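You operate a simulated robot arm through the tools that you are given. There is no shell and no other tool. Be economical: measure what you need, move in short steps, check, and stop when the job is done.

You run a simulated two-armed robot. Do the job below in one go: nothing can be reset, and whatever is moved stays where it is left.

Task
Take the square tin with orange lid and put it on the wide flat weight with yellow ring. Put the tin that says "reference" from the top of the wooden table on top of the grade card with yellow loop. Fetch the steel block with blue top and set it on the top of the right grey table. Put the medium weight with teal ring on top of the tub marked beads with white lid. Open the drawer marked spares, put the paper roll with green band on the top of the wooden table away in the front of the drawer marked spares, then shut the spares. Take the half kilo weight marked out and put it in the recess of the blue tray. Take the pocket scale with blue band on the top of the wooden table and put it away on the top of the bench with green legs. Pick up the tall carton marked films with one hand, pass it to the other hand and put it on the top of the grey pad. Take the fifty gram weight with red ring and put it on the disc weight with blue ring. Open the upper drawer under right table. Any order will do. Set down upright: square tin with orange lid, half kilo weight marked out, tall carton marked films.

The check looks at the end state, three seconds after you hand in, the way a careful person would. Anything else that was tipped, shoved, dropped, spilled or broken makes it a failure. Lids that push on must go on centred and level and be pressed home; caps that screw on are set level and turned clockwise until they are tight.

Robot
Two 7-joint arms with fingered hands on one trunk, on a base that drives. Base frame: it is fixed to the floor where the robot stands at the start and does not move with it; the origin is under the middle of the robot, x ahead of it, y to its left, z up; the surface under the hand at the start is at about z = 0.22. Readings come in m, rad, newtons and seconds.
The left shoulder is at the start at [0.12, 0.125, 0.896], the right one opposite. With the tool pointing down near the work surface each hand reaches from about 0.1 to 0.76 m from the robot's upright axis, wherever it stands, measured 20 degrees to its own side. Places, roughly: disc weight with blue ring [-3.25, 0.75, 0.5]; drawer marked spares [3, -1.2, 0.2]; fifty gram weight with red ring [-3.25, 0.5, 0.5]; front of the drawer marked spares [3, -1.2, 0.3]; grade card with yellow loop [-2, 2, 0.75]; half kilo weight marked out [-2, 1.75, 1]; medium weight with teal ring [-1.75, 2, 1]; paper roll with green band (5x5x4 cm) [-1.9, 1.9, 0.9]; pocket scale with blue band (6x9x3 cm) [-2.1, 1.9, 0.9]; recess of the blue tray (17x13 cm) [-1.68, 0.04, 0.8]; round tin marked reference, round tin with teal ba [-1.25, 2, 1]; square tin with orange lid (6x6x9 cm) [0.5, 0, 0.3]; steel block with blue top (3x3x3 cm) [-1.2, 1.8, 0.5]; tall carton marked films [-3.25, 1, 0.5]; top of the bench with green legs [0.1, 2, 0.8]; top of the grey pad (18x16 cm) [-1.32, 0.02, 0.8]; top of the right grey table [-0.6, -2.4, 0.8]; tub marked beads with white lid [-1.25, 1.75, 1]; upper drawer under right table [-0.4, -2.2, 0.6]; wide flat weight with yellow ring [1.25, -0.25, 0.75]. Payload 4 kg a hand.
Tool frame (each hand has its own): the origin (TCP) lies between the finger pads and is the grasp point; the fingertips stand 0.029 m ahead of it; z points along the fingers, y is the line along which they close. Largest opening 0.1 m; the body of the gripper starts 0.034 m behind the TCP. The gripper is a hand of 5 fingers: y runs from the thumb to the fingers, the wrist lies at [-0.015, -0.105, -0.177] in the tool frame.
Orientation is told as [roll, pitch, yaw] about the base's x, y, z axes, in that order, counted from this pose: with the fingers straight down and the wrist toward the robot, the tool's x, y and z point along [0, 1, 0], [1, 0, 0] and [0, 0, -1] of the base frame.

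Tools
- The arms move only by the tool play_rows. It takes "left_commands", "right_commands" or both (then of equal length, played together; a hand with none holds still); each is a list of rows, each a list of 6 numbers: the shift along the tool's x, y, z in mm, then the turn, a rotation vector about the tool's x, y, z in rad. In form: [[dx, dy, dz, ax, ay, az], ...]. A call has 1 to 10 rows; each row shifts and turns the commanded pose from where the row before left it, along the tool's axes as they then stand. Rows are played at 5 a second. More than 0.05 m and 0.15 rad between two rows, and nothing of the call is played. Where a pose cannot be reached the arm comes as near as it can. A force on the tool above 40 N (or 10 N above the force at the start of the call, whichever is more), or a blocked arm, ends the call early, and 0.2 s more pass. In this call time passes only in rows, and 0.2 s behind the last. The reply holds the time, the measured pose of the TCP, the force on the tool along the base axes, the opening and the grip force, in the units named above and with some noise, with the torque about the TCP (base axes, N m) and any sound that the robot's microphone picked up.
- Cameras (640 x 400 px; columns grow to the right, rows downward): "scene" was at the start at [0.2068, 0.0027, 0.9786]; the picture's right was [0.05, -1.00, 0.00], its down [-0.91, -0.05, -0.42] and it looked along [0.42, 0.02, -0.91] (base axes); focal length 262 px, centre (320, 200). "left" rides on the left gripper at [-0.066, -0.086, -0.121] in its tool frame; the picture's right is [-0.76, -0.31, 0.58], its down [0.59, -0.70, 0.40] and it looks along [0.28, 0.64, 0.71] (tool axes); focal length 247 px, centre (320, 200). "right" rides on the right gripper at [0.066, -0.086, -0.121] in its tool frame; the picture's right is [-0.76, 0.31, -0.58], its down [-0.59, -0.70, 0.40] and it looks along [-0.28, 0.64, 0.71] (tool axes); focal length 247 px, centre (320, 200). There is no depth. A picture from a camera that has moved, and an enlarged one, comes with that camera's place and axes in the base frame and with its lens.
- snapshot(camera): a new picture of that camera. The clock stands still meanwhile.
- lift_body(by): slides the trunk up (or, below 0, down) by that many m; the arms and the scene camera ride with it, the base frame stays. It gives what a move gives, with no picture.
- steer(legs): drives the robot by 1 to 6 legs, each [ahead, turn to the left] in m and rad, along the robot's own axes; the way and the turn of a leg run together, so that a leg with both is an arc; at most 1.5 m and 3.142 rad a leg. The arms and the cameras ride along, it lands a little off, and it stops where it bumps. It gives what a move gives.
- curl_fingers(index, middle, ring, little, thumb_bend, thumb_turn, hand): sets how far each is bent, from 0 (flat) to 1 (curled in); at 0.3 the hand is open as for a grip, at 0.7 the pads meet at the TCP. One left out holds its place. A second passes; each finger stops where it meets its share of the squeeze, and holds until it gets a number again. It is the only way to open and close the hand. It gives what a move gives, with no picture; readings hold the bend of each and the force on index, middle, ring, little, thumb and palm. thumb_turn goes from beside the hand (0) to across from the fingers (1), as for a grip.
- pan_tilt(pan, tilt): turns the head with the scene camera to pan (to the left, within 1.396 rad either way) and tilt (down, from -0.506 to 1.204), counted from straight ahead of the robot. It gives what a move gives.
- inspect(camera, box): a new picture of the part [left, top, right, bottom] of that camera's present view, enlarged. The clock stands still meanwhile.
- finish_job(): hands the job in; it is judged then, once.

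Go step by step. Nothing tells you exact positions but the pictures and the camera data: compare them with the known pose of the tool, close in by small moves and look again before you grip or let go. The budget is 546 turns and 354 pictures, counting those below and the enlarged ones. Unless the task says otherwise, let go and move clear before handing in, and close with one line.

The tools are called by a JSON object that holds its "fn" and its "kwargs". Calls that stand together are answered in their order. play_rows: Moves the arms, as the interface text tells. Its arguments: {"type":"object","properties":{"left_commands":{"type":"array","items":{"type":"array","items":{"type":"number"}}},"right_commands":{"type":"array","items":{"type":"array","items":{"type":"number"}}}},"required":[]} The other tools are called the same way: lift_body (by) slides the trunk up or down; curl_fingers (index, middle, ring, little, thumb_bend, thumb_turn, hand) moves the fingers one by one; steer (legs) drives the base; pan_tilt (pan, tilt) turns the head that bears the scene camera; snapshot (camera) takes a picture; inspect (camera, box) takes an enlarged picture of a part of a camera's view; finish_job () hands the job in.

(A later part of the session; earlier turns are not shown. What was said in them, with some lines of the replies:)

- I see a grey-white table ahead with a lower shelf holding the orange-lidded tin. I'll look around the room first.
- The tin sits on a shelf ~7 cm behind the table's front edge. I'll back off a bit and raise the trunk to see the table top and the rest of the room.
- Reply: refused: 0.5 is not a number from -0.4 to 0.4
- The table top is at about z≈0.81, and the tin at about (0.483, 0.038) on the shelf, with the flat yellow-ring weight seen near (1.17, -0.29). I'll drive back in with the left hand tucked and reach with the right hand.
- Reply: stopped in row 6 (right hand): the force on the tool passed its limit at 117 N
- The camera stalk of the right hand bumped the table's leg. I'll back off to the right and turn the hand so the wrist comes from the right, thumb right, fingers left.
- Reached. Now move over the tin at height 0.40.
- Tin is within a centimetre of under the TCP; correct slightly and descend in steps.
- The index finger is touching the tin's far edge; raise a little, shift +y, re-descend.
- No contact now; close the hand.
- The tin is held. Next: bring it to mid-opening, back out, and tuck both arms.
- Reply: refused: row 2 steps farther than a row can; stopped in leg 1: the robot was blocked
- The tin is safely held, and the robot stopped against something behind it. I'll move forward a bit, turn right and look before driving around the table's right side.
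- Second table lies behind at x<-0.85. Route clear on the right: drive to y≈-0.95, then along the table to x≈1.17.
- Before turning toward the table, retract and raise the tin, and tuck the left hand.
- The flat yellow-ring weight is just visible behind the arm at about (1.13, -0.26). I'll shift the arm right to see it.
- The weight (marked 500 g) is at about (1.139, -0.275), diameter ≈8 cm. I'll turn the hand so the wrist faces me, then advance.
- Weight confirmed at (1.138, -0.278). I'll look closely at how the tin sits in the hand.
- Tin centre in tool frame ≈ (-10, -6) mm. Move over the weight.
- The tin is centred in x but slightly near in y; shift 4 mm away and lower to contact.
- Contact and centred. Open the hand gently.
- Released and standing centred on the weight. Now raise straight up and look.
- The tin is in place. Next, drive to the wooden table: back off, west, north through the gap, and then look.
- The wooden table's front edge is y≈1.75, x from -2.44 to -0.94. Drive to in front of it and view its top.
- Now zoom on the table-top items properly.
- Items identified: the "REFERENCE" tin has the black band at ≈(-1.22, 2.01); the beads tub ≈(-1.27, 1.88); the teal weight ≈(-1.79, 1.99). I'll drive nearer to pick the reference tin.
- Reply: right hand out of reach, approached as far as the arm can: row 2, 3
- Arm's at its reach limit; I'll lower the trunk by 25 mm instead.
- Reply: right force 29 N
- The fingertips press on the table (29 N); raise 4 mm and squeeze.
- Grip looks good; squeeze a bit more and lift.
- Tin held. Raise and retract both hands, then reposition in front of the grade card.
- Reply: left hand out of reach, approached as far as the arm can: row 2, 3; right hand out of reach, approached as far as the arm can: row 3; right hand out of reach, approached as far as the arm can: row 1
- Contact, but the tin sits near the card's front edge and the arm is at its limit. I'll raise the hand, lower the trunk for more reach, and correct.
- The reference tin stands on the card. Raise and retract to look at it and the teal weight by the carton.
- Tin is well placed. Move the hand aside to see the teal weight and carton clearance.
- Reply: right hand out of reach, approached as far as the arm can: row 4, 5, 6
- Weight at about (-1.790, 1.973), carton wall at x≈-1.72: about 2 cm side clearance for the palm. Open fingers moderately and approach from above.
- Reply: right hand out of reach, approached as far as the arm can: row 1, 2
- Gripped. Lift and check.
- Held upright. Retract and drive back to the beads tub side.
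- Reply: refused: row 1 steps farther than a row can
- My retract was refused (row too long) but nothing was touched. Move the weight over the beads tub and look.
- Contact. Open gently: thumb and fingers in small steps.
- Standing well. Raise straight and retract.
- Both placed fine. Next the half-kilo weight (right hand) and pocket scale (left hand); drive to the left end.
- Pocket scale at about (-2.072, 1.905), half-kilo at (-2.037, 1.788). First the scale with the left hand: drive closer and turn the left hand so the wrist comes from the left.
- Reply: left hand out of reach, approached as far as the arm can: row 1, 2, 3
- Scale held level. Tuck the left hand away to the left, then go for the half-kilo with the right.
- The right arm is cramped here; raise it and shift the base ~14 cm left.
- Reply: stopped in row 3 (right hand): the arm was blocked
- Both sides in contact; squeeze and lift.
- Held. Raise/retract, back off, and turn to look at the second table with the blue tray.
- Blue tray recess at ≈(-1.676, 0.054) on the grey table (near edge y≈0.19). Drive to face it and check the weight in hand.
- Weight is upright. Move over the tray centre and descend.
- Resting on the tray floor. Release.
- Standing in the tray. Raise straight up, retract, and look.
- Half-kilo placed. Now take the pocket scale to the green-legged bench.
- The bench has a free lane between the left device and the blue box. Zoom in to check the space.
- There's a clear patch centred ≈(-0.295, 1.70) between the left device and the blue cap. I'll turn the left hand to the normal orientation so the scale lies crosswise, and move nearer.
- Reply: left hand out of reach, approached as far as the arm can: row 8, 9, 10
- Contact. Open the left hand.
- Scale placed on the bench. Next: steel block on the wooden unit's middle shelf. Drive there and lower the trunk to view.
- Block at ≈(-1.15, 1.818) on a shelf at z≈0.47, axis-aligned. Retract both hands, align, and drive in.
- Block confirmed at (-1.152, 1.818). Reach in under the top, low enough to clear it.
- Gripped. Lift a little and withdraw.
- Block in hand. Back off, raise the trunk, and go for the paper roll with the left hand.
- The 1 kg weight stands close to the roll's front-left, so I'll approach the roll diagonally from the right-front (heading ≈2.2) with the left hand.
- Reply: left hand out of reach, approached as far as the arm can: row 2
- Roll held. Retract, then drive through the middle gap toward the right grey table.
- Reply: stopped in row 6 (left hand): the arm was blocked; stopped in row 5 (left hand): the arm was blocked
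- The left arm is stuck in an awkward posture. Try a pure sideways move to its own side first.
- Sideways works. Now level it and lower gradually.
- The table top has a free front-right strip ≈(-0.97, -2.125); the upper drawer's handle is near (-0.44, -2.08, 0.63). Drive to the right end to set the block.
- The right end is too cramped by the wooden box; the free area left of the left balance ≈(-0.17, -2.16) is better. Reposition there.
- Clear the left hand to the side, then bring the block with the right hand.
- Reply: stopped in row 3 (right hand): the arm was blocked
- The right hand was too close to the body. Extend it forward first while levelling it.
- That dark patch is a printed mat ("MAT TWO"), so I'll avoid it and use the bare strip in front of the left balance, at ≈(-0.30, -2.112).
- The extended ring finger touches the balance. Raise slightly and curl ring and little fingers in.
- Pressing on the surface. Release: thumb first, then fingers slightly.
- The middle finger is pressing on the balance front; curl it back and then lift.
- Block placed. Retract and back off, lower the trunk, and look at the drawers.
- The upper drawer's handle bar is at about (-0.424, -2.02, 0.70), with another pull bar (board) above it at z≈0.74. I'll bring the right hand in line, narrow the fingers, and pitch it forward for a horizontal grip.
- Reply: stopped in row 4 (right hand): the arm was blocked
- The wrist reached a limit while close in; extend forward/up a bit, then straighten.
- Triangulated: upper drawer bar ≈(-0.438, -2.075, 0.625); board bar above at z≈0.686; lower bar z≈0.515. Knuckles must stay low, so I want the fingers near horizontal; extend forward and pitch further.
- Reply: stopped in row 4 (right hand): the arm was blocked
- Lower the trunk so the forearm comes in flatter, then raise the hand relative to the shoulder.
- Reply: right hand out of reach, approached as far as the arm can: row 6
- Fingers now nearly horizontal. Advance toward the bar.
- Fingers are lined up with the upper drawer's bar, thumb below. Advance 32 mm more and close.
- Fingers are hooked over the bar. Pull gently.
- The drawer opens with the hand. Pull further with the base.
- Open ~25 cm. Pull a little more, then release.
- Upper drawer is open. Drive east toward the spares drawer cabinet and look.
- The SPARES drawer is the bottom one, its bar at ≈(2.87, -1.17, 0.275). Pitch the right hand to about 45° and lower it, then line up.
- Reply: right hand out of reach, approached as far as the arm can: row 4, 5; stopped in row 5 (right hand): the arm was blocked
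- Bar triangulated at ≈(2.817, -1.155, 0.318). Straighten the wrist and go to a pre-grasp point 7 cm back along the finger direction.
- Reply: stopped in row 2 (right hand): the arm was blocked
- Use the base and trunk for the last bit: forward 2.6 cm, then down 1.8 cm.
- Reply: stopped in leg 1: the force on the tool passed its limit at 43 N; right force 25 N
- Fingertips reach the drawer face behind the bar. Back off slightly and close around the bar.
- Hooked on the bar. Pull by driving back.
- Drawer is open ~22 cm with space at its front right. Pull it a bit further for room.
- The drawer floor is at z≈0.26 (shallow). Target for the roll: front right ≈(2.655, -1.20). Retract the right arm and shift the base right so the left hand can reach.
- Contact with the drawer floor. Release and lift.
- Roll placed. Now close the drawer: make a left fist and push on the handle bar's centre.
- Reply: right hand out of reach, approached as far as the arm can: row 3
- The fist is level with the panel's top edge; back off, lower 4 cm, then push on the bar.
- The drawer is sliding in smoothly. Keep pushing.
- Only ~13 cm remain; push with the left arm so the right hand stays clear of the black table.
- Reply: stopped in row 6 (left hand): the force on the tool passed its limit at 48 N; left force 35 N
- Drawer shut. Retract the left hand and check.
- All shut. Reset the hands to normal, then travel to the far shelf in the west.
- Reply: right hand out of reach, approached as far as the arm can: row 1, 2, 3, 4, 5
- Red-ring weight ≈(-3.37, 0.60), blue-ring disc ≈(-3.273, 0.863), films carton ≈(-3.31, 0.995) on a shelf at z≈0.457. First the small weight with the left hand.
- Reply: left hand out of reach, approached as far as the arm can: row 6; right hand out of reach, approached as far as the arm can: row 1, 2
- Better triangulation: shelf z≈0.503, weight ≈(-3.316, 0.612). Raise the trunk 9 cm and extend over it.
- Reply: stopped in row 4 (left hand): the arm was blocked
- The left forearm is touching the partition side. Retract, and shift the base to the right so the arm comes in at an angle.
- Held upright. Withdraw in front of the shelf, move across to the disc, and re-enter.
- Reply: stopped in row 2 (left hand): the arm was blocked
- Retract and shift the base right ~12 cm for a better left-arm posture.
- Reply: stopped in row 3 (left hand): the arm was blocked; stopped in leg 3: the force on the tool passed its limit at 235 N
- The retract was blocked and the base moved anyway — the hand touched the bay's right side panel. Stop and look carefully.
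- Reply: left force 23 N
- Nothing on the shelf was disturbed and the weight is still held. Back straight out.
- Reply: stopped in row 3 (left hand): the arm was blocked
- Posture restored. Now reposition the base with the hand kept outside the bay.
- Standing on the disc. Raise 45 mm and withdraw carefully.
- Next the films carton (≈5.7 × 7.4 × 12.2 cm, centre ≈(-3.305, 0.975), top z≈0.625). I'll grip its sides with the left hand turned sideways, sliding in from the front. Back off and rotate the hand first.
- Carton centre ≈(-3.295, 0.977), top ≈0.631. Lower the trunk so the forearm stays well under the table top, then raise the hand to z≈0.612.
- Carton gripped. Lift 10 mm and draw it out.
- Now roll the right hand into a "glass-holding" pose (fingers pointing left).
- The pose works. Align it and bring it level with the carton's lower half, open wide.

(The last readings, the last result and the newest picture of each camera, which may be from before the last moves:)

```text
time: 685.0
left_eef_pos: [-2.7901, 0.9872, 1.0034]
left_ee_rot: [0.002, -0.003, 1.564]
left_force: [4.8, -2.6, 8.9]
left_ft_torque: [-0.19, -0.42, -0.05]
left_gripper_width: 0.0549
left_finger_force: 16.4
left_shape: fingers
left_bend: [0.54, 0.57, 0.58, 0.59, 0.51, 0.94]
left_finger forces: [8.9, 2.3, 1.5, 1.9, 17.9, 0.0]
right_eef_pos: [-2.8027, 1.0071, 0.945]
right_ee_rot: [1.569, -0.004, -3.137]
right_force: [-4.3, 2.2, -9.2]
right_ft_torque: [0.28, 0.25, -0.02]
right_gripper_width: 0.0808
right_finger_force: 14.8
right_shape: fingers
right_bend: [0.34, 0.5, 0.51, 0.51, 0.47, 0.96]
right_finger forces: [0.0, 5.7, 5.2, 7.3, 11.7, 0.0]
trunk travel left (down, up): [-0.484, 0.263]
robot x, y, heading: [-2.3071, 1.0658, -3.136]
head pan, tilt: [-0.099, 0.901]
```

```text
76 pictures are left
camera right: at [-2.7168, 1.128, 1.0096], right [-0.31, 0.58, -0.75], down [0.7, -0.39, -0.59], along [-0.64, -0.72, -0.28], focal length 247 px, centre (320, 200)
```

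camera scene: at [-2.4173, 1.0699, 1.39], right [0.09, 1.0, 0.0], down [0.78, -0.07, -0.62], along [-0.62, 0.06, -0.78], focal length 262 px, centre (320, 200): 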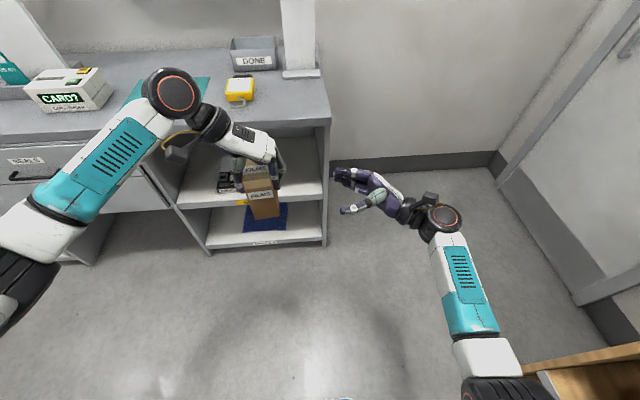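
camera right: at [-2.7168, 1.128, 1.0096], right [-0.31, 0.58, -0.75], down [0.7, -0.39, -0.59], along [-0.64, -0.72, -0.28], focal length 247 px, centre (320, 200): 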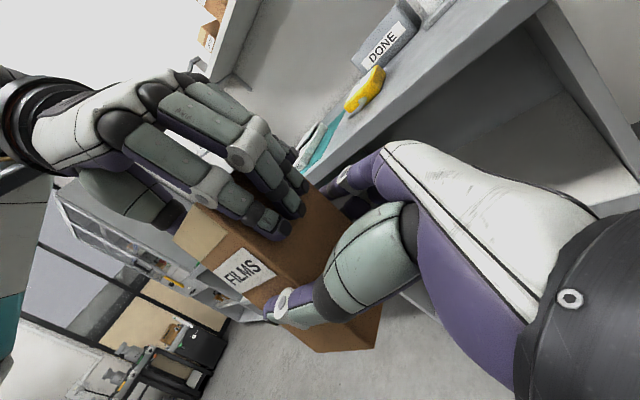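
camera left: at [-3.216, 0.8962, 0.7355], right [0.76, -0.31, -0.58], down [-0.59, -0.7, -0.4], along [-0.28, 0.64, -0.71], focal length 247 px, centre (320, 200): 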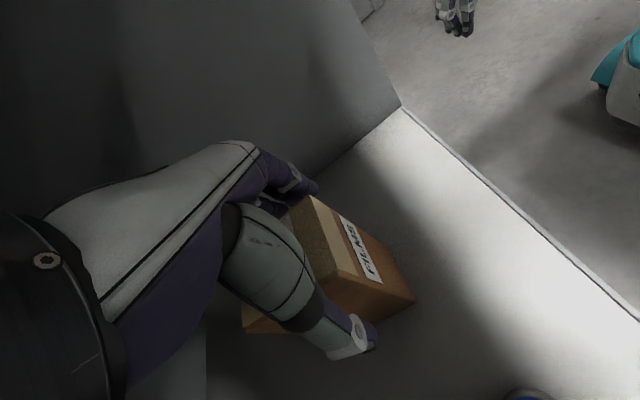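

Right hand has it firmly. Release with the left.

{"fn": "curl_fingers", "kwargs": {"hand": "left", "index": 0.45, "middle": 0.45, "ring": 0.45, "little": 0.45, "thumb_bend": 0.43}}

{"fn": "curl_fingers", "kwargs": {"hand": "left", "index": 0.34, "middle": 0.34, "ring": 0.34, "little": 0.34, "thumb_bend": 0.34}}

{"fn": "snapshot", "kwargs": {"camera": "right"}}

{"fn": "inspect", "kwargs": {"camera": "scene", "box": [180, 90, 380, 250]}}

```text
time: 686.0
left_eef_pos: [-2.7919, 0.9871, 1.0031]
left_ee_rot: [0.002, -0.001, 1.563]
left_force: [0.6, -0.5, -1.1]
left_ft_torque: [-0.03, -0.02, -0.02]
left_gripper_width: 0.0668
left_finger_force: 0.1
left_shape: fingers
left_bend: [0.45, 0.45, 0.45, 0.45, 0.42, 0.98]
left_finger forces: [0.1, 0.0, 0.0, 0.0, 0.8, 0.0]
right_eef_pos: [-2.8026, 1.0069, 0.9452]
right_ee_rot: [1.57, -0.004, -3.137]
right_force: [-0.2, 0.5, -0.5]
right_ft_torque: [-0.01, 0.03, 0.03]
right_gripper_width: 0.0808
right_finger_force: 12.4
right_shape: fingers
right_bend: [0.34, 0.51, 0.52, 0.54, 0.48, 0.94]
right_finger forces: [0.0, 5.0, 3.6, 3.6, 12.1, 0.0]
trunk travel left (down, up): [-0.484, 0.263]
robot x, y, heading: [-2.3082, 1.0671, -3.135]
head pan, tilt: [-0.099, 0.901]
```

```text
time: 687.0
left_eef_pos: [-2.7901, 0.9872, 1.0025]
left_ee_rot: [0.002, 0.0, 1.564]
left_force: [-0.9, 0.5, -0.7]
left_ft_torque: [0.02, 0.0, -0.01]
left_gripper_width: 0.0888
left_finger_force: 0.0
left_shape: fingers
left_bend: [0.34, 0.34, 0.34, 0.34, 0.34, 0.98]
left_finger forces: [0.0, 0.0, 0.1, 0.1, 0.1, 0.0]
right_eef_pos: [-2.8013, 1.0083, 0.9445]
right_ee_rot: [1.571, -0.004, -3.135]
right_force: [0.7, -0.3, -1.2]
right_ft_torque: [0.06, 0.02, 0.02]
right_gripper_width: 0.0807
right_finger_force: 12.5
right_shape: fingers
right_bend: [0.34, 0.51, 0.52, 0.54, 0.48, 0.94]
right_finger forces: [0.0, 5.1, 3.5, 3.8, 12.1, 0.1]
trunk travel left (down, up): [-0.484, 0.263]
robot x, y, heading: [-2.3089, 1.0666, -3.133]
head pan, tilt: [-0.099, 0.901]
```

```text
75 pictures are left
camera right: at [-2.7168, 1.128, 1.0099], right [-0.31, 0.58, -0.76], down [0.7, -0.39, -0.59], along [-0.64, -0.72, -0.28], focal length 247 px, centre (320, 200)
```

right: 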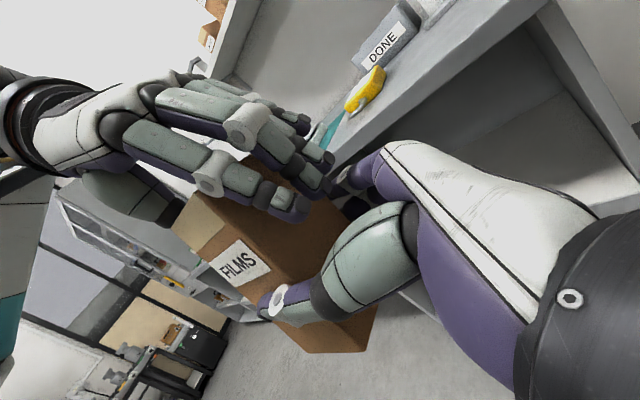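

```text
2.50 times, centred on (280, 170) of scene
camera zoom: at [-2.4171, 1.0704, 1.3901], right [0.09, 1.0, 0.0], down [0.78, -0.07, -0.62], along [-0.62, 0.06, -0.78], focal length 656 px, centre (420, 275)
```

zoom: 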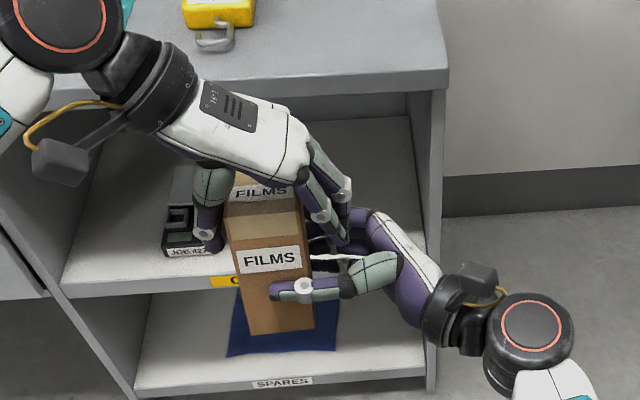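

{"fn": "play_rows", "kwargs": {"left_commands": [[0, 0, -30, 0, 0, 0], [0, 0, -40, 0, 0, 0], [0, -20, -20, 0, 0, 0], [-20, -40, 0, 0, 0, 0], [-20, -40, 0, 0, 0, 0], [-20, -40, 0, 0, 0, 0]]}}

{"fn": "curl_fingers", "kwargs": {"hand": "right", "index": 0.55, "middle": 0.62, "ring": 0.62, "little": 0.6, "thumb_bend": 0.62}}

{"fn": "snapshot", "kwargs": {"camera": "right"}}

{"fn": "snapshot", "kwargs": {"camera": "scene"}}

```text
time: 688.4
left_eef_pos: [-2.7315, 0.847, 1.0925]
left_ee_rot: [0.003, -0.005, 1.565]
left_force: [0.0, -0.1, -0.5]
left_ft_torque: [0.03, 0.02, 0.02]
left_gripper_width: 0.0892
left_finger_force: 0.1
left_shape: fingers
left_bend: [0.34, 0.34, 0.34, 0.34, 0.34, 0.98]
left_finger forces: [0.1, 0.0, 0.0, 0.0, 0.1, 0.0]
right_eef_pos: [-2.8007, 1.0074, 0.9444]
right_ee_rot: [1.57, -0.006, -3.137]
right_force: [-0.4, 0.0, -1.3]
right_ft_torque: [0.02, -0.04, -0.03]
right_gripper_width: 0.0806
right_finger_force: 11.7
right_shape: fingers
right_bend: [0.34, 0.51, 0.52, 0.54, 0.48, 0.94]
right_finger forces: [0.0, 5.1, 3.5, 3.7, 12.0, 0.0]
trunk travel left (down, up): [-0.484, 0.263]
robot x, y, heading: [-2.3089, 1.0662, -3.14]
head pan, tilt: [-0.099, 0.901]
```

```text
time: 689.4
left_eef_pos: [-2.7329, 0.8478, 1.0927]
left_ee_rot: [0.002, 0.0, 1.565]
left_force: [0.9, -0.2, 0.2]
left_ft_torque: [0.01, 0.0, 0.0]
left_gripper_width: 0.089
left_finger_force: 0.1
left_shape: fingers
left_bend: [0.34, 0.34, 0.34, 0.34, 0.34, 0.98]
left_finger forces: [0.0, 0.1, 0.0, 0.0, 0.0, 0.0]
right_eef_pos: [-2.8022, 1.0088, 0.9445]
right_ee_rot: [1.569, -0.004, -3.137]
right_force: [-0.7, -0.3, -1.2]
right_ft_torque: [0.05, 0.01, -0.03]
right_gripper_width: 0.071
right_finger_force: 22.7
right_shape: fingers
right_bend: [0.46, 0.55, 0.56, 0.58, 0.48, 0.93]
right_finger forces: [10.5, 5.9, 4.0, 2.7, 22.5, 0.0]
trunk travel left (down, up): [-0.484, 0.263]
robot x, y, heading: [-2.3061, 1.0639, -3.137]
head pan, tilt: [-0.099, 0.901]
```

```text
73 pictures are left
camera right: at [-2.7168, 1.1279, 1.0099], right [-0.31, 0.58, -0.76], down [0.7, -0.39, -0.59], along [-0.64, -0.72, -0.28], focal length 247 px, centre (320, 200)
```

right: 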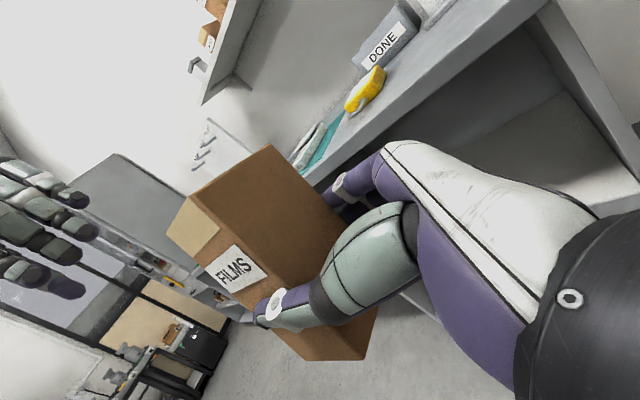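

```text
72 pictures are left
camera scene: at [-2.4171, 1.0704, 1.3901], right [0.09, 1.0, 0.0], down [0.78, -0.07, -0.62], along [-0.62, 0.06, -0.78], focal length 262 px, centre (320, 200)
```

scene: 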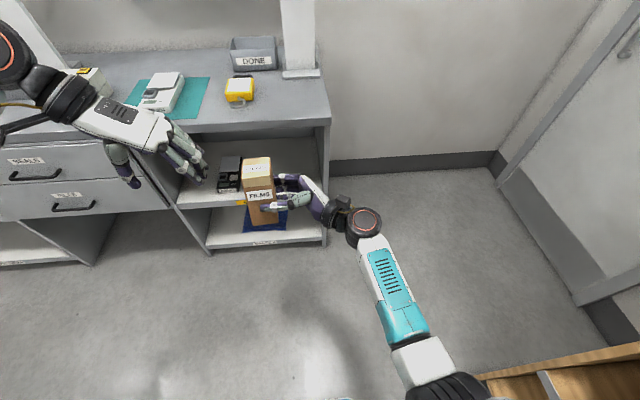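

Handed over. Now carry it to the grey pad: turn around, go east, and face south at the pad.

{"fn": "steer", "kwargs": {"legs": [[0.0, 1.571], [0, 1.571], [0.92, 0], [0, -1.571], [0.3, 0]]}}

{"fn": "pan_tilt", "kwargs": {"pan": 0, "tilt": 0.8}}

{"fn": "snapshot", "kwargs": {"camera": "scene"}}

```text
time: 707.8
left_eef_pos: [-1.1384, 0.3468, 1.0923]
left_ee_rot: [0.004, 0.0, 3.142]
left_force: [-0.4, 0.3, 0.8]
left_ft_torque: [-0.01, -0.03, -0.03]
left_gripper_width: 0.089
left_finger_force: 0.0
left_shape: fingers
left_bend: [0.34, 0.34, 0.34, 0.34, 0.34, 0.98]
left_finger forces: [0.1, 0.0, 0.0, 0.1, 0.0, 0.1]
right_eef_pos: [-1.2971, 0.2763, 0.945]
right_ee_rot: [1.572, -0.005, -1.56]
right_force: [-0.3, -0.2, -1.3]
right_ft_torque: [-0.02, 0.04, 0.01]
right_gripper_width: 0.0696
right_finger_force: 20.9
right_shape: fingers
right_bend: [0.47, 0.56, 0.56, 0.58, 0.48, 0.93]
right_finger forces: [9.6, 5.5, 3.8, 2.2, 20.7, 0.0]
trunk travel left (down, up): [-0.484, 0.263]
robot x, y, heading: [-1.3598, 0.7718, -1.559]
head pan, tilt: [-0.099, 0.901]
```

```text
time: 708.4
left_eef_pos: [-1.138, 0.3459, 1.0915]
left_ee_rot: [0.004, -0.002, 3.141]
left_force: [0.5, 0.5, 0.1]
left_ft_torque: [0.03, 0.01, -0.01]
left_gripper_width: 0.0893
left_finger_force: 0.1
left_shape: fingers
left_bend: [0.34, 0.34, 0.34, 0.34, 0.34, 0.98]
left_finger forces: [0.0, 0.1, 0.0, 0.0, 0.0, 0.0]
right_eef_pos: [-1.2984, 0.2761, 0.9437]
right_ee_rot: [1.569, -0.002, -1.559]
right_force: [0.2, -0.2, -0.8]
right_ft_torque: [-0.01, 0.03, 0.02]
right_gripper_width: 0.0697
right_finger_force: 20.6
right_shape: fingers
right_bend: [0.47, 0.56, 0.56, 0.58, 0.48, 0.93]
right_finger forces: [9.6, 5.5, 3.8, 2.2, 20.6, 0.0]
trunk travel left (down, up): [-0.484, 0.263]
robot x, y, heading: [-1.3592, 0.7714, -1.559]
head pan, tilt: [0.0, 0.799]
```

```text
71 pictures are left
camera scene: at [-1.3553, 0.654, 1.3979], right [-1.0, -0.01, 0.0], down [-0.01, 0.72, -0.7], along [0.01, -0.7, -0.72], focal length 262 px, centre (320, 200)
```

scene: 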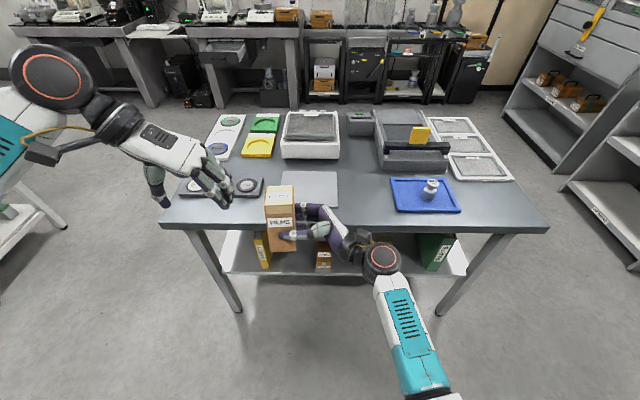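

The pad is right ahead. Move the carton over the pad's centre.

{"fn": "steer", "kwargs": {"legs": [[0.13, 0]]}}

{"fn": "play_rows", "kwargs": {"right_commands": [[0, 30, -16, 0, 0, 0], [0, 30, -16, 0, 0, 0], [0, 30, 0, 0, 0, 0], [0, 26, 0, 0, 0, 0]]}}

{"fn": "snapshot", "kwargs": {"camera": "scene"}}

{"fn": "snapshot", "kwargs": {"camera": "right"}}

```text
time: 709.7
left_eef_pos: [-1.1388, 0.216, 1.0907]
left_ee_rot: [0.002, -0.003, 3.137]
left_force: [0.1, -1.1, 0.0]
left_ft_torque: [-0.01, 0.0, -0.04]
left_gripper_width: 0.0893
left_finger_force: 0.1
left_shape: fingers
left_bend: [0.34, 0.34, 0.34, 0.34, 0.34, 0.98]
left_finger forces: [0.1, 0.0, 0.0, 0.0, 0.0, 0.0]
right_eef_pos: [-1.2973, 0.1454, 0.9437]
right_ee_rot: [1.57, -0.004, -1.563]
right_force: [-0.3, -0.8, -1.4]
right_ft_torque: [-0.05, 0.02, 0.02]
right_gripper_width: 0.07
right_finger_force: 20.3
right_shape: fingers
right_bend: [0.47, 0.56, 0.56, 0.58, 0.48, 0.93]
right_finger forces: [9.5, 5.5, 3.8, 2.2, 20.7, 0.1]
trunk travel left (down, up): [-0.484, 0.263]
robot x, y, heading: [-1.3564, 0.6405, -1.562]
head pan, tilt: [0.0, 0.799]
```

```text
time: 710.7
left_eef_pos: [-1.1378, 0.216, 1.0923]
left_ee_rot: [0.003, -0.001, 3.14]
left_force: [-0.3, 0.2, -0.7]
left_ft_torque: [0.01, 0.04, 0.04]
left_gripper_width: 0.0891
left_finger_force: 0.2
left_shape: fingers
left_bend: [0.34, 0.34, 0.34, 0.34, 0.34, 0.98]
left_finger forces: [0.1, 0.0, 0.0, 0.0, 0.1, 0.0]
right_eef_pos: [-1.3277, 0.0308, 0.9477]
right_ee_rot: [1.572, -0.003, -1.563]
right_force: [0.5, -0.6, -1.5]
right_ft_torque: [-0.03, 0.04, -0.01]
right_gripper_width: 0.0696
right_finger_force: 20.3
right_shape: fingers
right_bend: [0.47, 0.56, 0.56, 0.58, 0.48, 0.93]
right_finger forces: [9.5, 5.5, 3.7, 2.3, 20.7, 0.0]
trunk travel left (down, up): [-0.484, 0.263]
robot x, y, heading: [-1.3537, 0.6451, -1.56]
head pan, tilt: [0.0, 0.799]
```

```text
70 pictures are left
camera scene: at [-1.3539, 0.5245, 1.3979], right [-1.0, -0.01, 0.0], down [-0.01, 0.72, -0.7], along [0.01, -0.7, -0.72], focal length 262 px, centre (320, 200)
```

scene: 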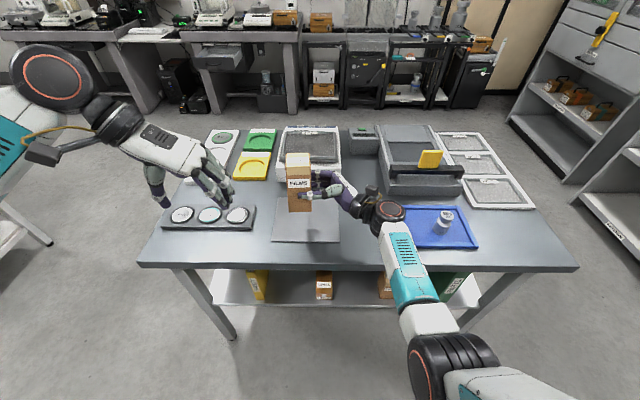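

```text
69 pictures are left
camera right: at [-1.4493, 0.114, 1.0126], right [-0.57, -0.31, -0.76], down [0.39, 0.7, -0.59], along [0.72, -0.64, -0.28], focal length 247 px, centre (320, 200)
```

right: 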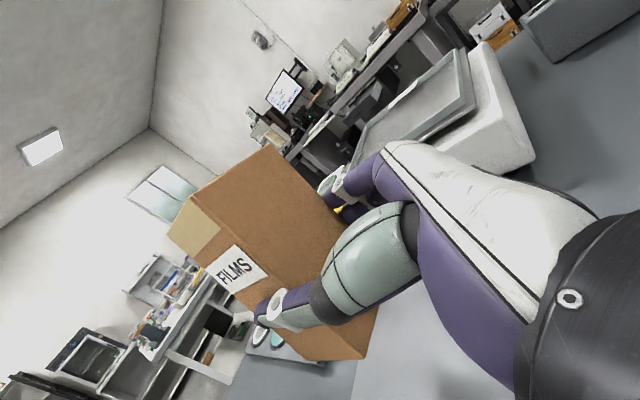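

{"fn": "inspect", "kwargs": {"camera": "scene", "box": [240, 130, 400, 250]}}

```text
3.33 times, centred on (320, 190) of scene
camera zoom: at [-1.3539, 0.5245, 1.3979], right [-1.0, -0.01, 0.0], down [-0.01, 0.72, -0.7], along [0.01, -0.7, -0.72], focal length 874 px, centre (320, 233)
```

zoom: 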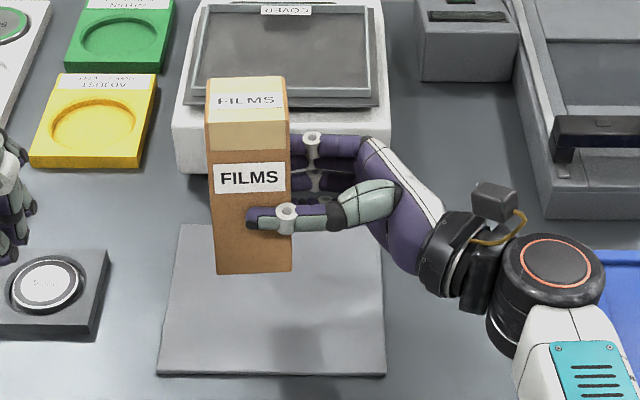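

{"fn": "play_rows", "kwargs": {"right_commands": [[-30, 8, -12, 0, 0, 0], [-30, 0, 0, 0, 0, 0]]}}

{"fn": "inspect", "kwargs": {"camera": "scene", "box": [240, 130, 400, 250]}}

{"fn": "snapshot", "kwargs": {"camera": "right"}}

```text
time: 711.3
left_eef_pos: [-1.1378, 0.2162, 1.092]
left_ee_rot: [0.001, -0.002, 3.138]
left_force: [-0.5, -0.7, 0.2]
left_ft_torque: [0.04, 0.0, 0.02]
left_gripper_width: 0.0894
left_finger_force: 0.0
left_shape: fingers
left_bend: [0.34, 0.34, 0.34, 0.34, 0.34, 0.98]
left_finger forces: [0.0, 0.0, 0.1, 0.1, 0.0, 0.0]
right_eef_pos: [-1.3399, 0.022, 0.8853]
right_ee_rot: [1.571, -0.004, -1.561]
right_force: [0.2, -0.6, -1.6]
right_ft_torque: [-0.01, 0.05, 0.02]
right_gripper_width: 0.0693
right_finger_force: 20.8
right_shape: fingers
right_bend: [0.47, 0.56, 0.56, 0.58, 0.48, 0.94]
right_finger forces: [9.5, 5.4, 3.7, 2.2, 20.7, 0.0]
trunk travel left (down, up): [-0.484, 0.263]
robot x, y, heading: [-1.3532, 0.6425, -1.562]
head pan, tilt: [0.0, 0.799]
```

```text
3.33 times, centred on (320, 190) of scene
camera zoom: at [-1.3538, 0.5248, 1.3979], right [-1.0, -0.01, 0.0], down [-0.01, 0.72, -0.7], along [0.01, -0.7, -0.72], focal length 874 px, centre (320, 233)
```

zoom: 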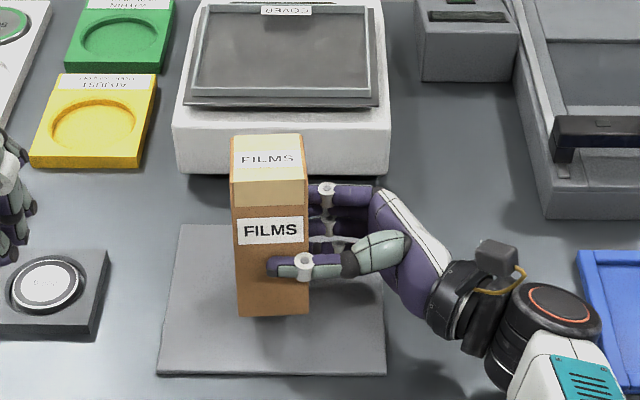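

```text
66 pictures are left
camera right: at [-1.461, 0.105, 0.9506], right [-0.57, -0.31, -0.76], down [0.39, 0.7, -0.59], along [0.72, -0.64, -0.28], focal length 247 px, centre (320, 200)
```

right: 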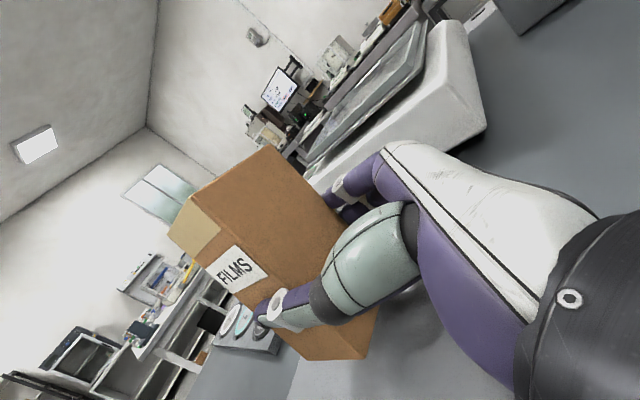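

{"fn": "play_rows", "kwargs": {"right_commands": [[-4, 0, 0, 0, 0, 0], [-4, 0, 0, 0, 0, 0], [-4, 0, 0, 0, 0, 0]]}}

{"fn": "inspect", "kwargs": {"camera": "scene", "box": [240, 130, 400, 250]}}

```text
time: 712.1
left_eef_pos: [-1.1378, 0.2162, 1.092]
left_ee_rot: [0.001, -0.002, 3.138]
left_force: [-0.3, -1.0, -0.3]
left_ft_torque: [0.0, 0.03, 0.01]
left_gripper_width: 0.0892
left_finger_force: 0.0
left_shape: fingers
left_bend: [0.34, 0.34, 0.34, 0.34, 0.34, 0.98]
left_finger forces: [0.0, 0.0, 0.0, 0.1, 0.1, 0.0]
right_eef_pos: [-1.3401, 0.022, 0.8718]
right_ee_rot: [1.569, -0.004, -1.562]
right_force: [-0.1, -0.4, -1.8]
right_ft_torque: [0.03, 0.08, -0.01]
right_gripper_width: 0.0696
right_finger_force: 20.9
right_shape: fingers
right_bend: [0.47, 0.56, 0.56, 0.58, 0.48, 0.94]
right_finger forces: [9.6, 5.4, 3.8, 2.1, 20.6, 0.1]
trunk travel left (down, up): [-0.484, 0.263]
robot x, y, heading: [-1.355, 0.6467, -1.56]
head pan, tilt: [0.0, 0.799]
```

```text
3.33 times, centred on (320, 190) of scene
camera zoom: at [-1.354, 0.5248, 1.398], right [-1.0, -0.01, 0.0], down [-0.01, 0.72, -0.7], along [0.01, -0.7, -0.72], focal length 874 px, centre (320, 233)
```

zoom: 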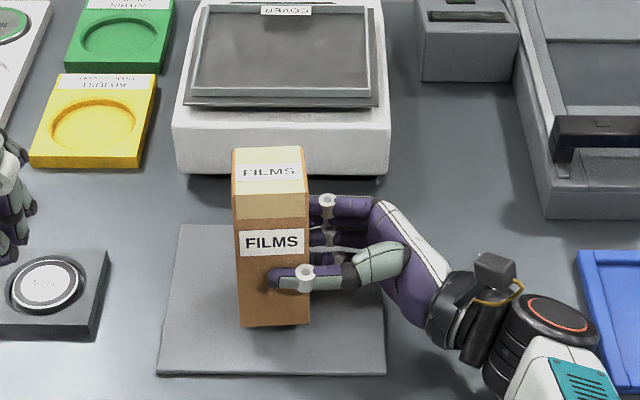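

{"fn": "play_rows", "kwargs": {"right_commands": [[-4, 0, 0, 0, 0, 0], [-3, 0, 0, 0, 0, 0], [-3, 0, 0, 0, 0, 0]]}}

```text
time: 712.9
left_eef_pos: [-1.1381, 0.2169, 1.0921]
left_ee_rot: [0.004, -0.002, 3.138]
left_force: [0.4, 0.0, 0.2]
left_ft_torque: [0.0, -0.03, -0.01]
left_gripper_width: 0.0889
left_finger_force: 0.1
left_shape: fingers
left_bend: [0.34, 0.34, 0.34, 0.34, 0.34, 0.98]
left_finger forces: [0.0, 0.0, 0.0, 0.1, 0.0, 0.0]
right_eef_pos: [-1.3389, 0.0231, 0.8662]
right_ee_rot: [1.573, -0.009, -1.561]
right_force: [-1.1, 1.3, 7.9]
right_ft_torque: [-0.09, 0.04, -0.02]
right_gripper_width: 0.0695
right_finger_force: 20.9
right_shape: fingers
right_bend: [0.47, 0.56, 0.57, 0.58, 0.48, 0.93]
right_finger forces: [8.4, 5.2, 3.7, 2.3, 22.1, 0.0]
trunk travel left (down, up): [-0.484, 0.263]
robot x, y, heading: [-1.3559, 0.6455, -1.557]
head pan, tilt: [0.0, 0.799]
```

Contact with the pad. Open the right hand gradually.

{"fn": "curl_fingers", "kwargs": {"hand": "right", "index": 0.4, "middle": 0.42, "ring": 0.42, "little": 0.42, "thumb_bend": 0.42}}

{"fn": "inspect", "kwargs": {"camera": "scene", "box": [240, 130, 400, 250]}}

```text
time: 713.9
left_eef_pos: [-1.1389, 0.2171, 1.093]
left_ee_rot: [0.001, -0.001, 3.138]
left_force: [1.4, -0.3, 0.6]
left_ft_torque: [0.01, 0.0, -0.02]
left_gripper_width: 0.0891
left_finger_force: 0.1
left_shape: fingers
left_bend: [0.34, 0.34, 0.34, 0.34, 0.34, 0.98]
left_finger forces: [0.1, 0.0, 0.1, 0.0, 0.0, 0.0]
right_eef_pos: [-1.3404, 0.0229, 0.8635]
right_ee_rot: [1.568, -0.002, -1.561]
right_force: [0.1, 0.9, -0.2]
right_ft_torque: [0.03, 0.03, 0.0]
right_gripper_width: 0.075
right_finger_force: 1.4
right_shape: fingers
right_bend: [0.4, 0.42, 0.42, 0.42, 0.41, 0.98]
right_finger forces: [0.7, 0.1, 0.0, 0.0, 0.8, 0.7]
trunk travel left (down, up): [-0.484, 0.263]
robot x, y, heading: [-1.3564, 0.6379, -1.559]
head pan, tilt: [0.0, 0.799]
```

```text
3.33 times, centred on (320, 190) of scene
camera zoom: at [-1.354, 0.5251, 1.398], right [-1.0, -0.01, 0.0], down [-0.01, 0.72, -0.7], along [0.01, -0.7, -0.72], focal length 874 px, centre (320, 233)
```

zoom: 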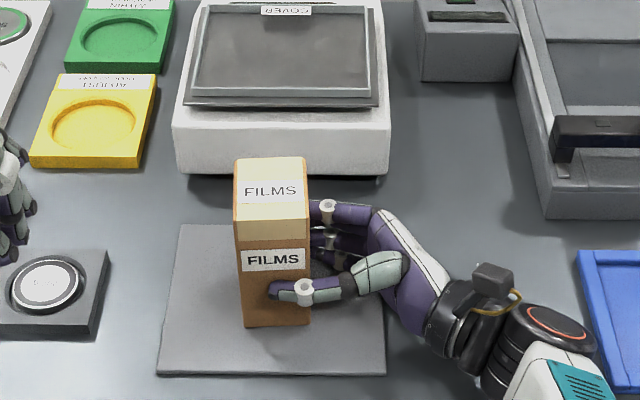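

The carton leans slightly toward the robot because the index pushes its upper back; ease the index finger off slowly.

{"fn": "curl_fingers", "kwargs": {"hand": "right", "index": 0.36}}

{"fn": "curl_fingers", "kwargs": {"hand": "right", "index": 0.3, "middle": 0.36, "ring": 0.36, "little": 0.36}}

{"fn": "inspect", "kwargs": {"camera": "scene", "box": [240, 130, 400, 250]}}

```text
time: 714.9
left_eef_pos: [-1.1373, 0.2167, 1.0926]
left_ee_rot: [0.001, 0.001, 3.138]
left_force: [-0.3, 0.0, 0.2]
left_ft_torque: [0.02, 0.02, 0.03]
left_gripper_width: 0.0891
left_finger_force: 0.0
left_shape: fingers
left_bend: [0.34, 0.34, 0.34, 0.34, 0.34, 0.98]
left_finger forces: [0.0, 0.1, 0.0, 0.0, 0.1, 0.0]
right_eef_pos: [-1.3391, 0.0229, 0.8641]
right_ee_rot: [1.57, -0.003, -1.562]
right_force: [-0.6, 0.9, 0.3]
right_ft_torque: [-0.01, 0.02, 0.0]
right_gripper_width: 0.078
right_finger_force: 0.6
right_shape: fingers
right_bend: [0.36, 0.42, 0.42, 0.42, 0.41, 0.98]
right_finger forces: [0.1, 0.1, 0.2, 0.1, 0.5, 0.5]
trunk travel left (down, up): [-0.484, 0.263]
robot x, y, heading: [-1.3541, 0.6395, -1.562]
head pan, tilt: [0.0, 0.799]
```

```text
time: 715.9
left_eef_pos: [-1.1372, 0.2176, 1.0924]
left_ee_rot: [0.002, 0.0, 3.137]
left_force: [-0.6, -0.2, 1.0]
left_ft_torque: [-0.03, -0.01, 0.02]
left_gripper_width: 0.0893
left_finger_force: 0.0
left_shape: fingers
left_bend: [0.34, 0.34, 0.34, 0.34, 0.34, 0.98]
left_finger forces: [0.0, 0.0, 0.0, 0.0, 0.0, 0.0]
right_eef_pos: [-1.3399, 0.0227, 0.8634]
right_ee_rot: [1.57, -0.005, -1.562]
right_force: [0.5, -0.2, -0.1]
right_ft_torque: [0.01, 0.05, -0.03]
right_gripper_width: 0.0852
right_finger_force: 0.7
right_shape: fingers
right_bend: [0.3, 0.36, 0.36, 0.36, 0.42, 0.98]
right_finger forces: [0.0, 0.0, 0.0, 0.1, 0.3, 0.5]
trunk travel left (down, up): [-0.484, 0.263]
robot x, y, heading: [-1.3553, 0.6408, -1.566]
head pan, tilt: [0.0, 0.799]
```

```text
3.33 times, centred on (320, 190) of scene
camera zoom: at [-1.354, 0.5251, 1.398], right [-1.0, -0.01, 0.0], down [-0.01, 0.72, -0.7], along [0.01, -0.7, -0.72], focal length 874 px, centre (320, 233)
```

zoom: 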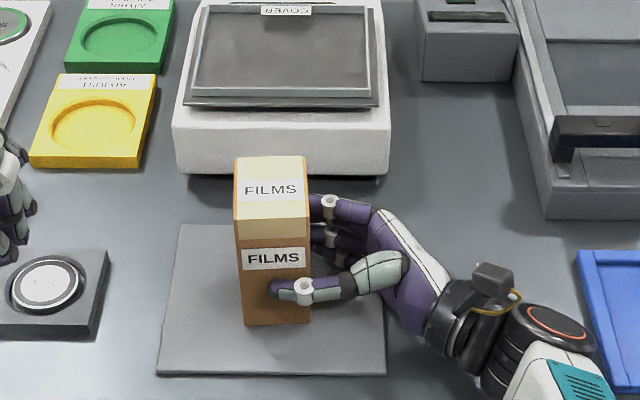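

It stands upright (edges match). Open fully and withdraw sideways (west).

{"fn": "curl_fingers", "kwargs": {"hand": "right", "index": 0.28, "middle": 0.28, "ring": 0.28, "little": 0.28, "thumb_bend": 0.3}}

{"fn": "play_rows", "kwargs": {"right_commands": [[0, 0, -10, 0, 0, 0], [0, 0, -20, 0, 0, 0], [0, 0, -30, 0, 0, 0], [0, 0, -30, 0, 0, 0]]}}

{"fn": "inspect", "kwargs": {"camera": "scene", "box": [240, 130, 420, 260]}}

```text
time: 716.9
left_eef_pos: [-1.1385, 0.2171, 1.0919]
left_ee_rot: [0.001, -0.002, 3.138]
left_force: [0.1, 0.6, 0.4]
left_ft_torque: [-0.01, 0.01, -0.01]
left_gripper_width: 0.0895
left_finger_force: 0.1
left_shape: fingers
left_bend: [0.34, 0.34, 0.34, 0.34, 0.34, 0.98]
left_finger forces: [0.0, 0.0, 0.1, 0.0, 0.1, 0.1]
right_eef_pos: [-1.3391, 0.023, 0.8629]
right_ee_rot: [1.572, -0.003, -1.563]
right_force: [0.4, 0.0, 0.1]
right_ft_torque: [-0.01, 0.04, -0.02]
right_gripper_width: 0.1012
right_finger_force: 0.4
right_shape: fingers
right_bend: [0.28, 0.28, 0.28, 0.28, 0.3, 0.98]
right_finger forces: [0.1, 0.0, 0.1, 0.0, 0.0, 0.5]
trunk travel left (down, up): [-0.484, 0.263]
robot x, y, heading: [-1.3558, 0.6393, -1.555]
head pan, tilt: [0.0, 0.799]
```

```text
time: 717.9
left_eef_pos: [-1.1361, 0.2195, 1.0937]
left_ee_rot: [0.005, -0.002, 3.138]
left_force: [0.7, 0.1, -0.9]
left_ft_torque: [0.01, -0.04, 0.0]
left_gripper_width: 0.0891
left_finger_force: 0.2
left_shape: fingers
left_bend: [0.34, 0.34, 0.34, 0.34, 0.34, 0.98]
left_finger forces: [0.0, 0.1, 0.0, 0.0, 0.1, 0.1]
right_eef_pos: [-1.4277, 0.021, 0.8661]
right_ee_rot: [1.567, -0.011, -1.561]
right_force: [-0.1, -0.9, 0.5]
right_ft_torque: [0.05, -0.01, -0.06]
right_gripper_width: 0.1015
right_finger_force: 0.1
right_shape: fingers
right_bend: [0.28, 0.28, 0.28, 0.28, 0.3, 0.98]
right_finger forces: [0.1, 0.1, 0.0, 0.0, 0.0, 0.0]
trunk travel left (down, up): [-0.484, 0.263]
robot x, y, heading: [-1.3571, 0.6397, -1.561]
head pan, tilt: [0.0, 0.799]
```

```text
3.08 times, centred on (330, 195) of scene
camera zoom: at [-1.3524, 0.5279, 1.3986], right [-1.0, -0.01, 0.0], down [-0.01, 0.72, -0.7], along [0.01, -0.7, -0.72], focal length 807 px, centre (289, 215)
```

zoom: 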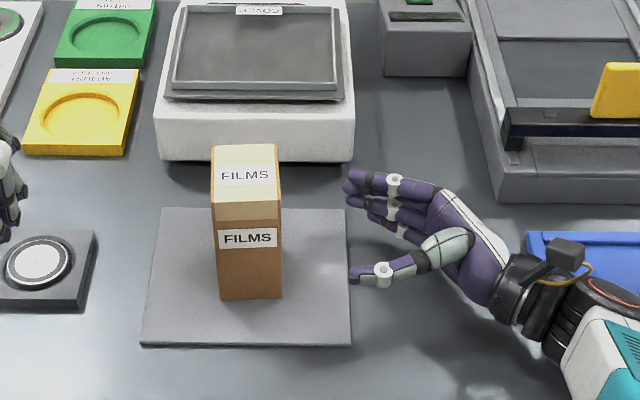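

Carton stands upright on the pad. Raise the right hand clear and retreat.

{"fn": "play_rows", "kwargs": {"right_commands": [[40, 0, 0, 0, 0, 0], [40, 0, 0, 0, 0, 0], [40, 0, 0, 0, 0, 0], [20, -30, 0, 0, 0, 0]]}}

{"fn": "steer", "kwargs": {"legs": [[-0.3, 0]]}}

{"fn": "snapshot", "kwargs": {"camera": "scene"}}

```text
time: 718.9
left_eef_pos: [-1.1386, 0.218, 1.0916]
left_ee_rot: [0.003, -0.001, 3.138]
left_force: [0.4, 0.1, 0.5]
left_ft_torque: [-0.04, -0.04, -0.02]
left_gripper_width: 0.0894
left_finger_force: 0.0
left_shape: fingers
left_bend: [0.34, 0.34, 0.34, 0.34, 0.34, 0.98]
left_finger forces: [0.1, 0.0, 0.1, 0.1, 0.0, 0.0]
right_eef_pos: [-1.4301, 0.0529, 1.0006]
right_ee_rot: [1.572, -0.003, -1.562]
right_force: [0.3, 0.2, -0.6]
right_ft_torque: [0.04, 0.01, -0.02]
right_gripper_width: 0.1015
right_finger_force: 0.2
right_shape: fingers
right_bend: [0.28, 0.28, 0.28, 0.28, 0.3, 0.98]
right_finger forces: [0.1, 0.1, 0.0, 0.0, 0.0, 0.0]
trunk travel left (down, up): [-0.484, 0.263]
robot x, y, heading: [-1.3575, 0.64, -1.558]
head pan, tilt: [0.0, 0.799]
```

```text
time: 721.0
left_eef_pos: [-1.1407, 0.5248, 1.0929]
left_ee_rot: [0.004, -0.001, 3.136]
left_force: [0.5, 0.2, 0.0]
left_ft_torque: [-0.01, -0.01, 0.01]
left_gripper_width: 0.0891
left_finger_force: 0.0
left_shape: fingers
left_bend: [0.34, 0.34, 0.34, 0.34, 0.34, 0.98]
left_finger forces: [0.1, 0.0, 0.0, 0.0, 0.0, 0.0]
right_eef_pos: [-1.4329, 0.3608, 1.0018]
right_ee_rot: [1.571, -0.005, -1.561]
right_force: [-0.1, 0.3, -0.1]
right_ft_torque: [0.05, -0.02, -0.02]
right_gripper_width: 0.1016
right_finger_force: 0.0
right_shape: fingers
right_bend: [0.28, 0.28, 0.28, 0.28, 0.3, 0.98]
right_finger forces: [0.0, 0.0, 0.0, 0.0, 0.0, 0.0]
trunk travel left (down, up): [-0.484, 0.263]
robot x, y, heading: [-1.3585, 0.9508, -1.565]
head pan, tilt: [0.0, 0.799]
```

```text
61 pictures are left
camera scene: at [-1.3574, 0.8347, 1.3981], right [-1.0, -0.01, 0.0], down [-0.01, 0.72, -0.7], along [0.01, -0.7, -0.72], focal length 262 px, centre (320, 200)
```

scene: 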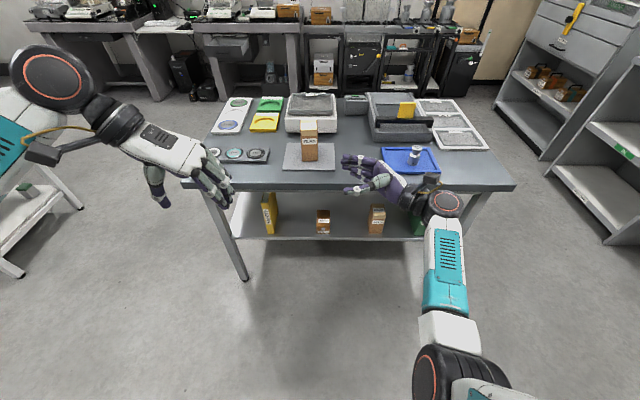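

Everything is set, the hands are empty and clear; handing in.

{"fn": "finish_job", "kwargs": {}}

```text
The job is handed in.
```

All ten jobs are done and the work is handed in. Nothing was left held, and I saw nothing knocked over. I could not look at the paper roll again once the spares drawer was shut.
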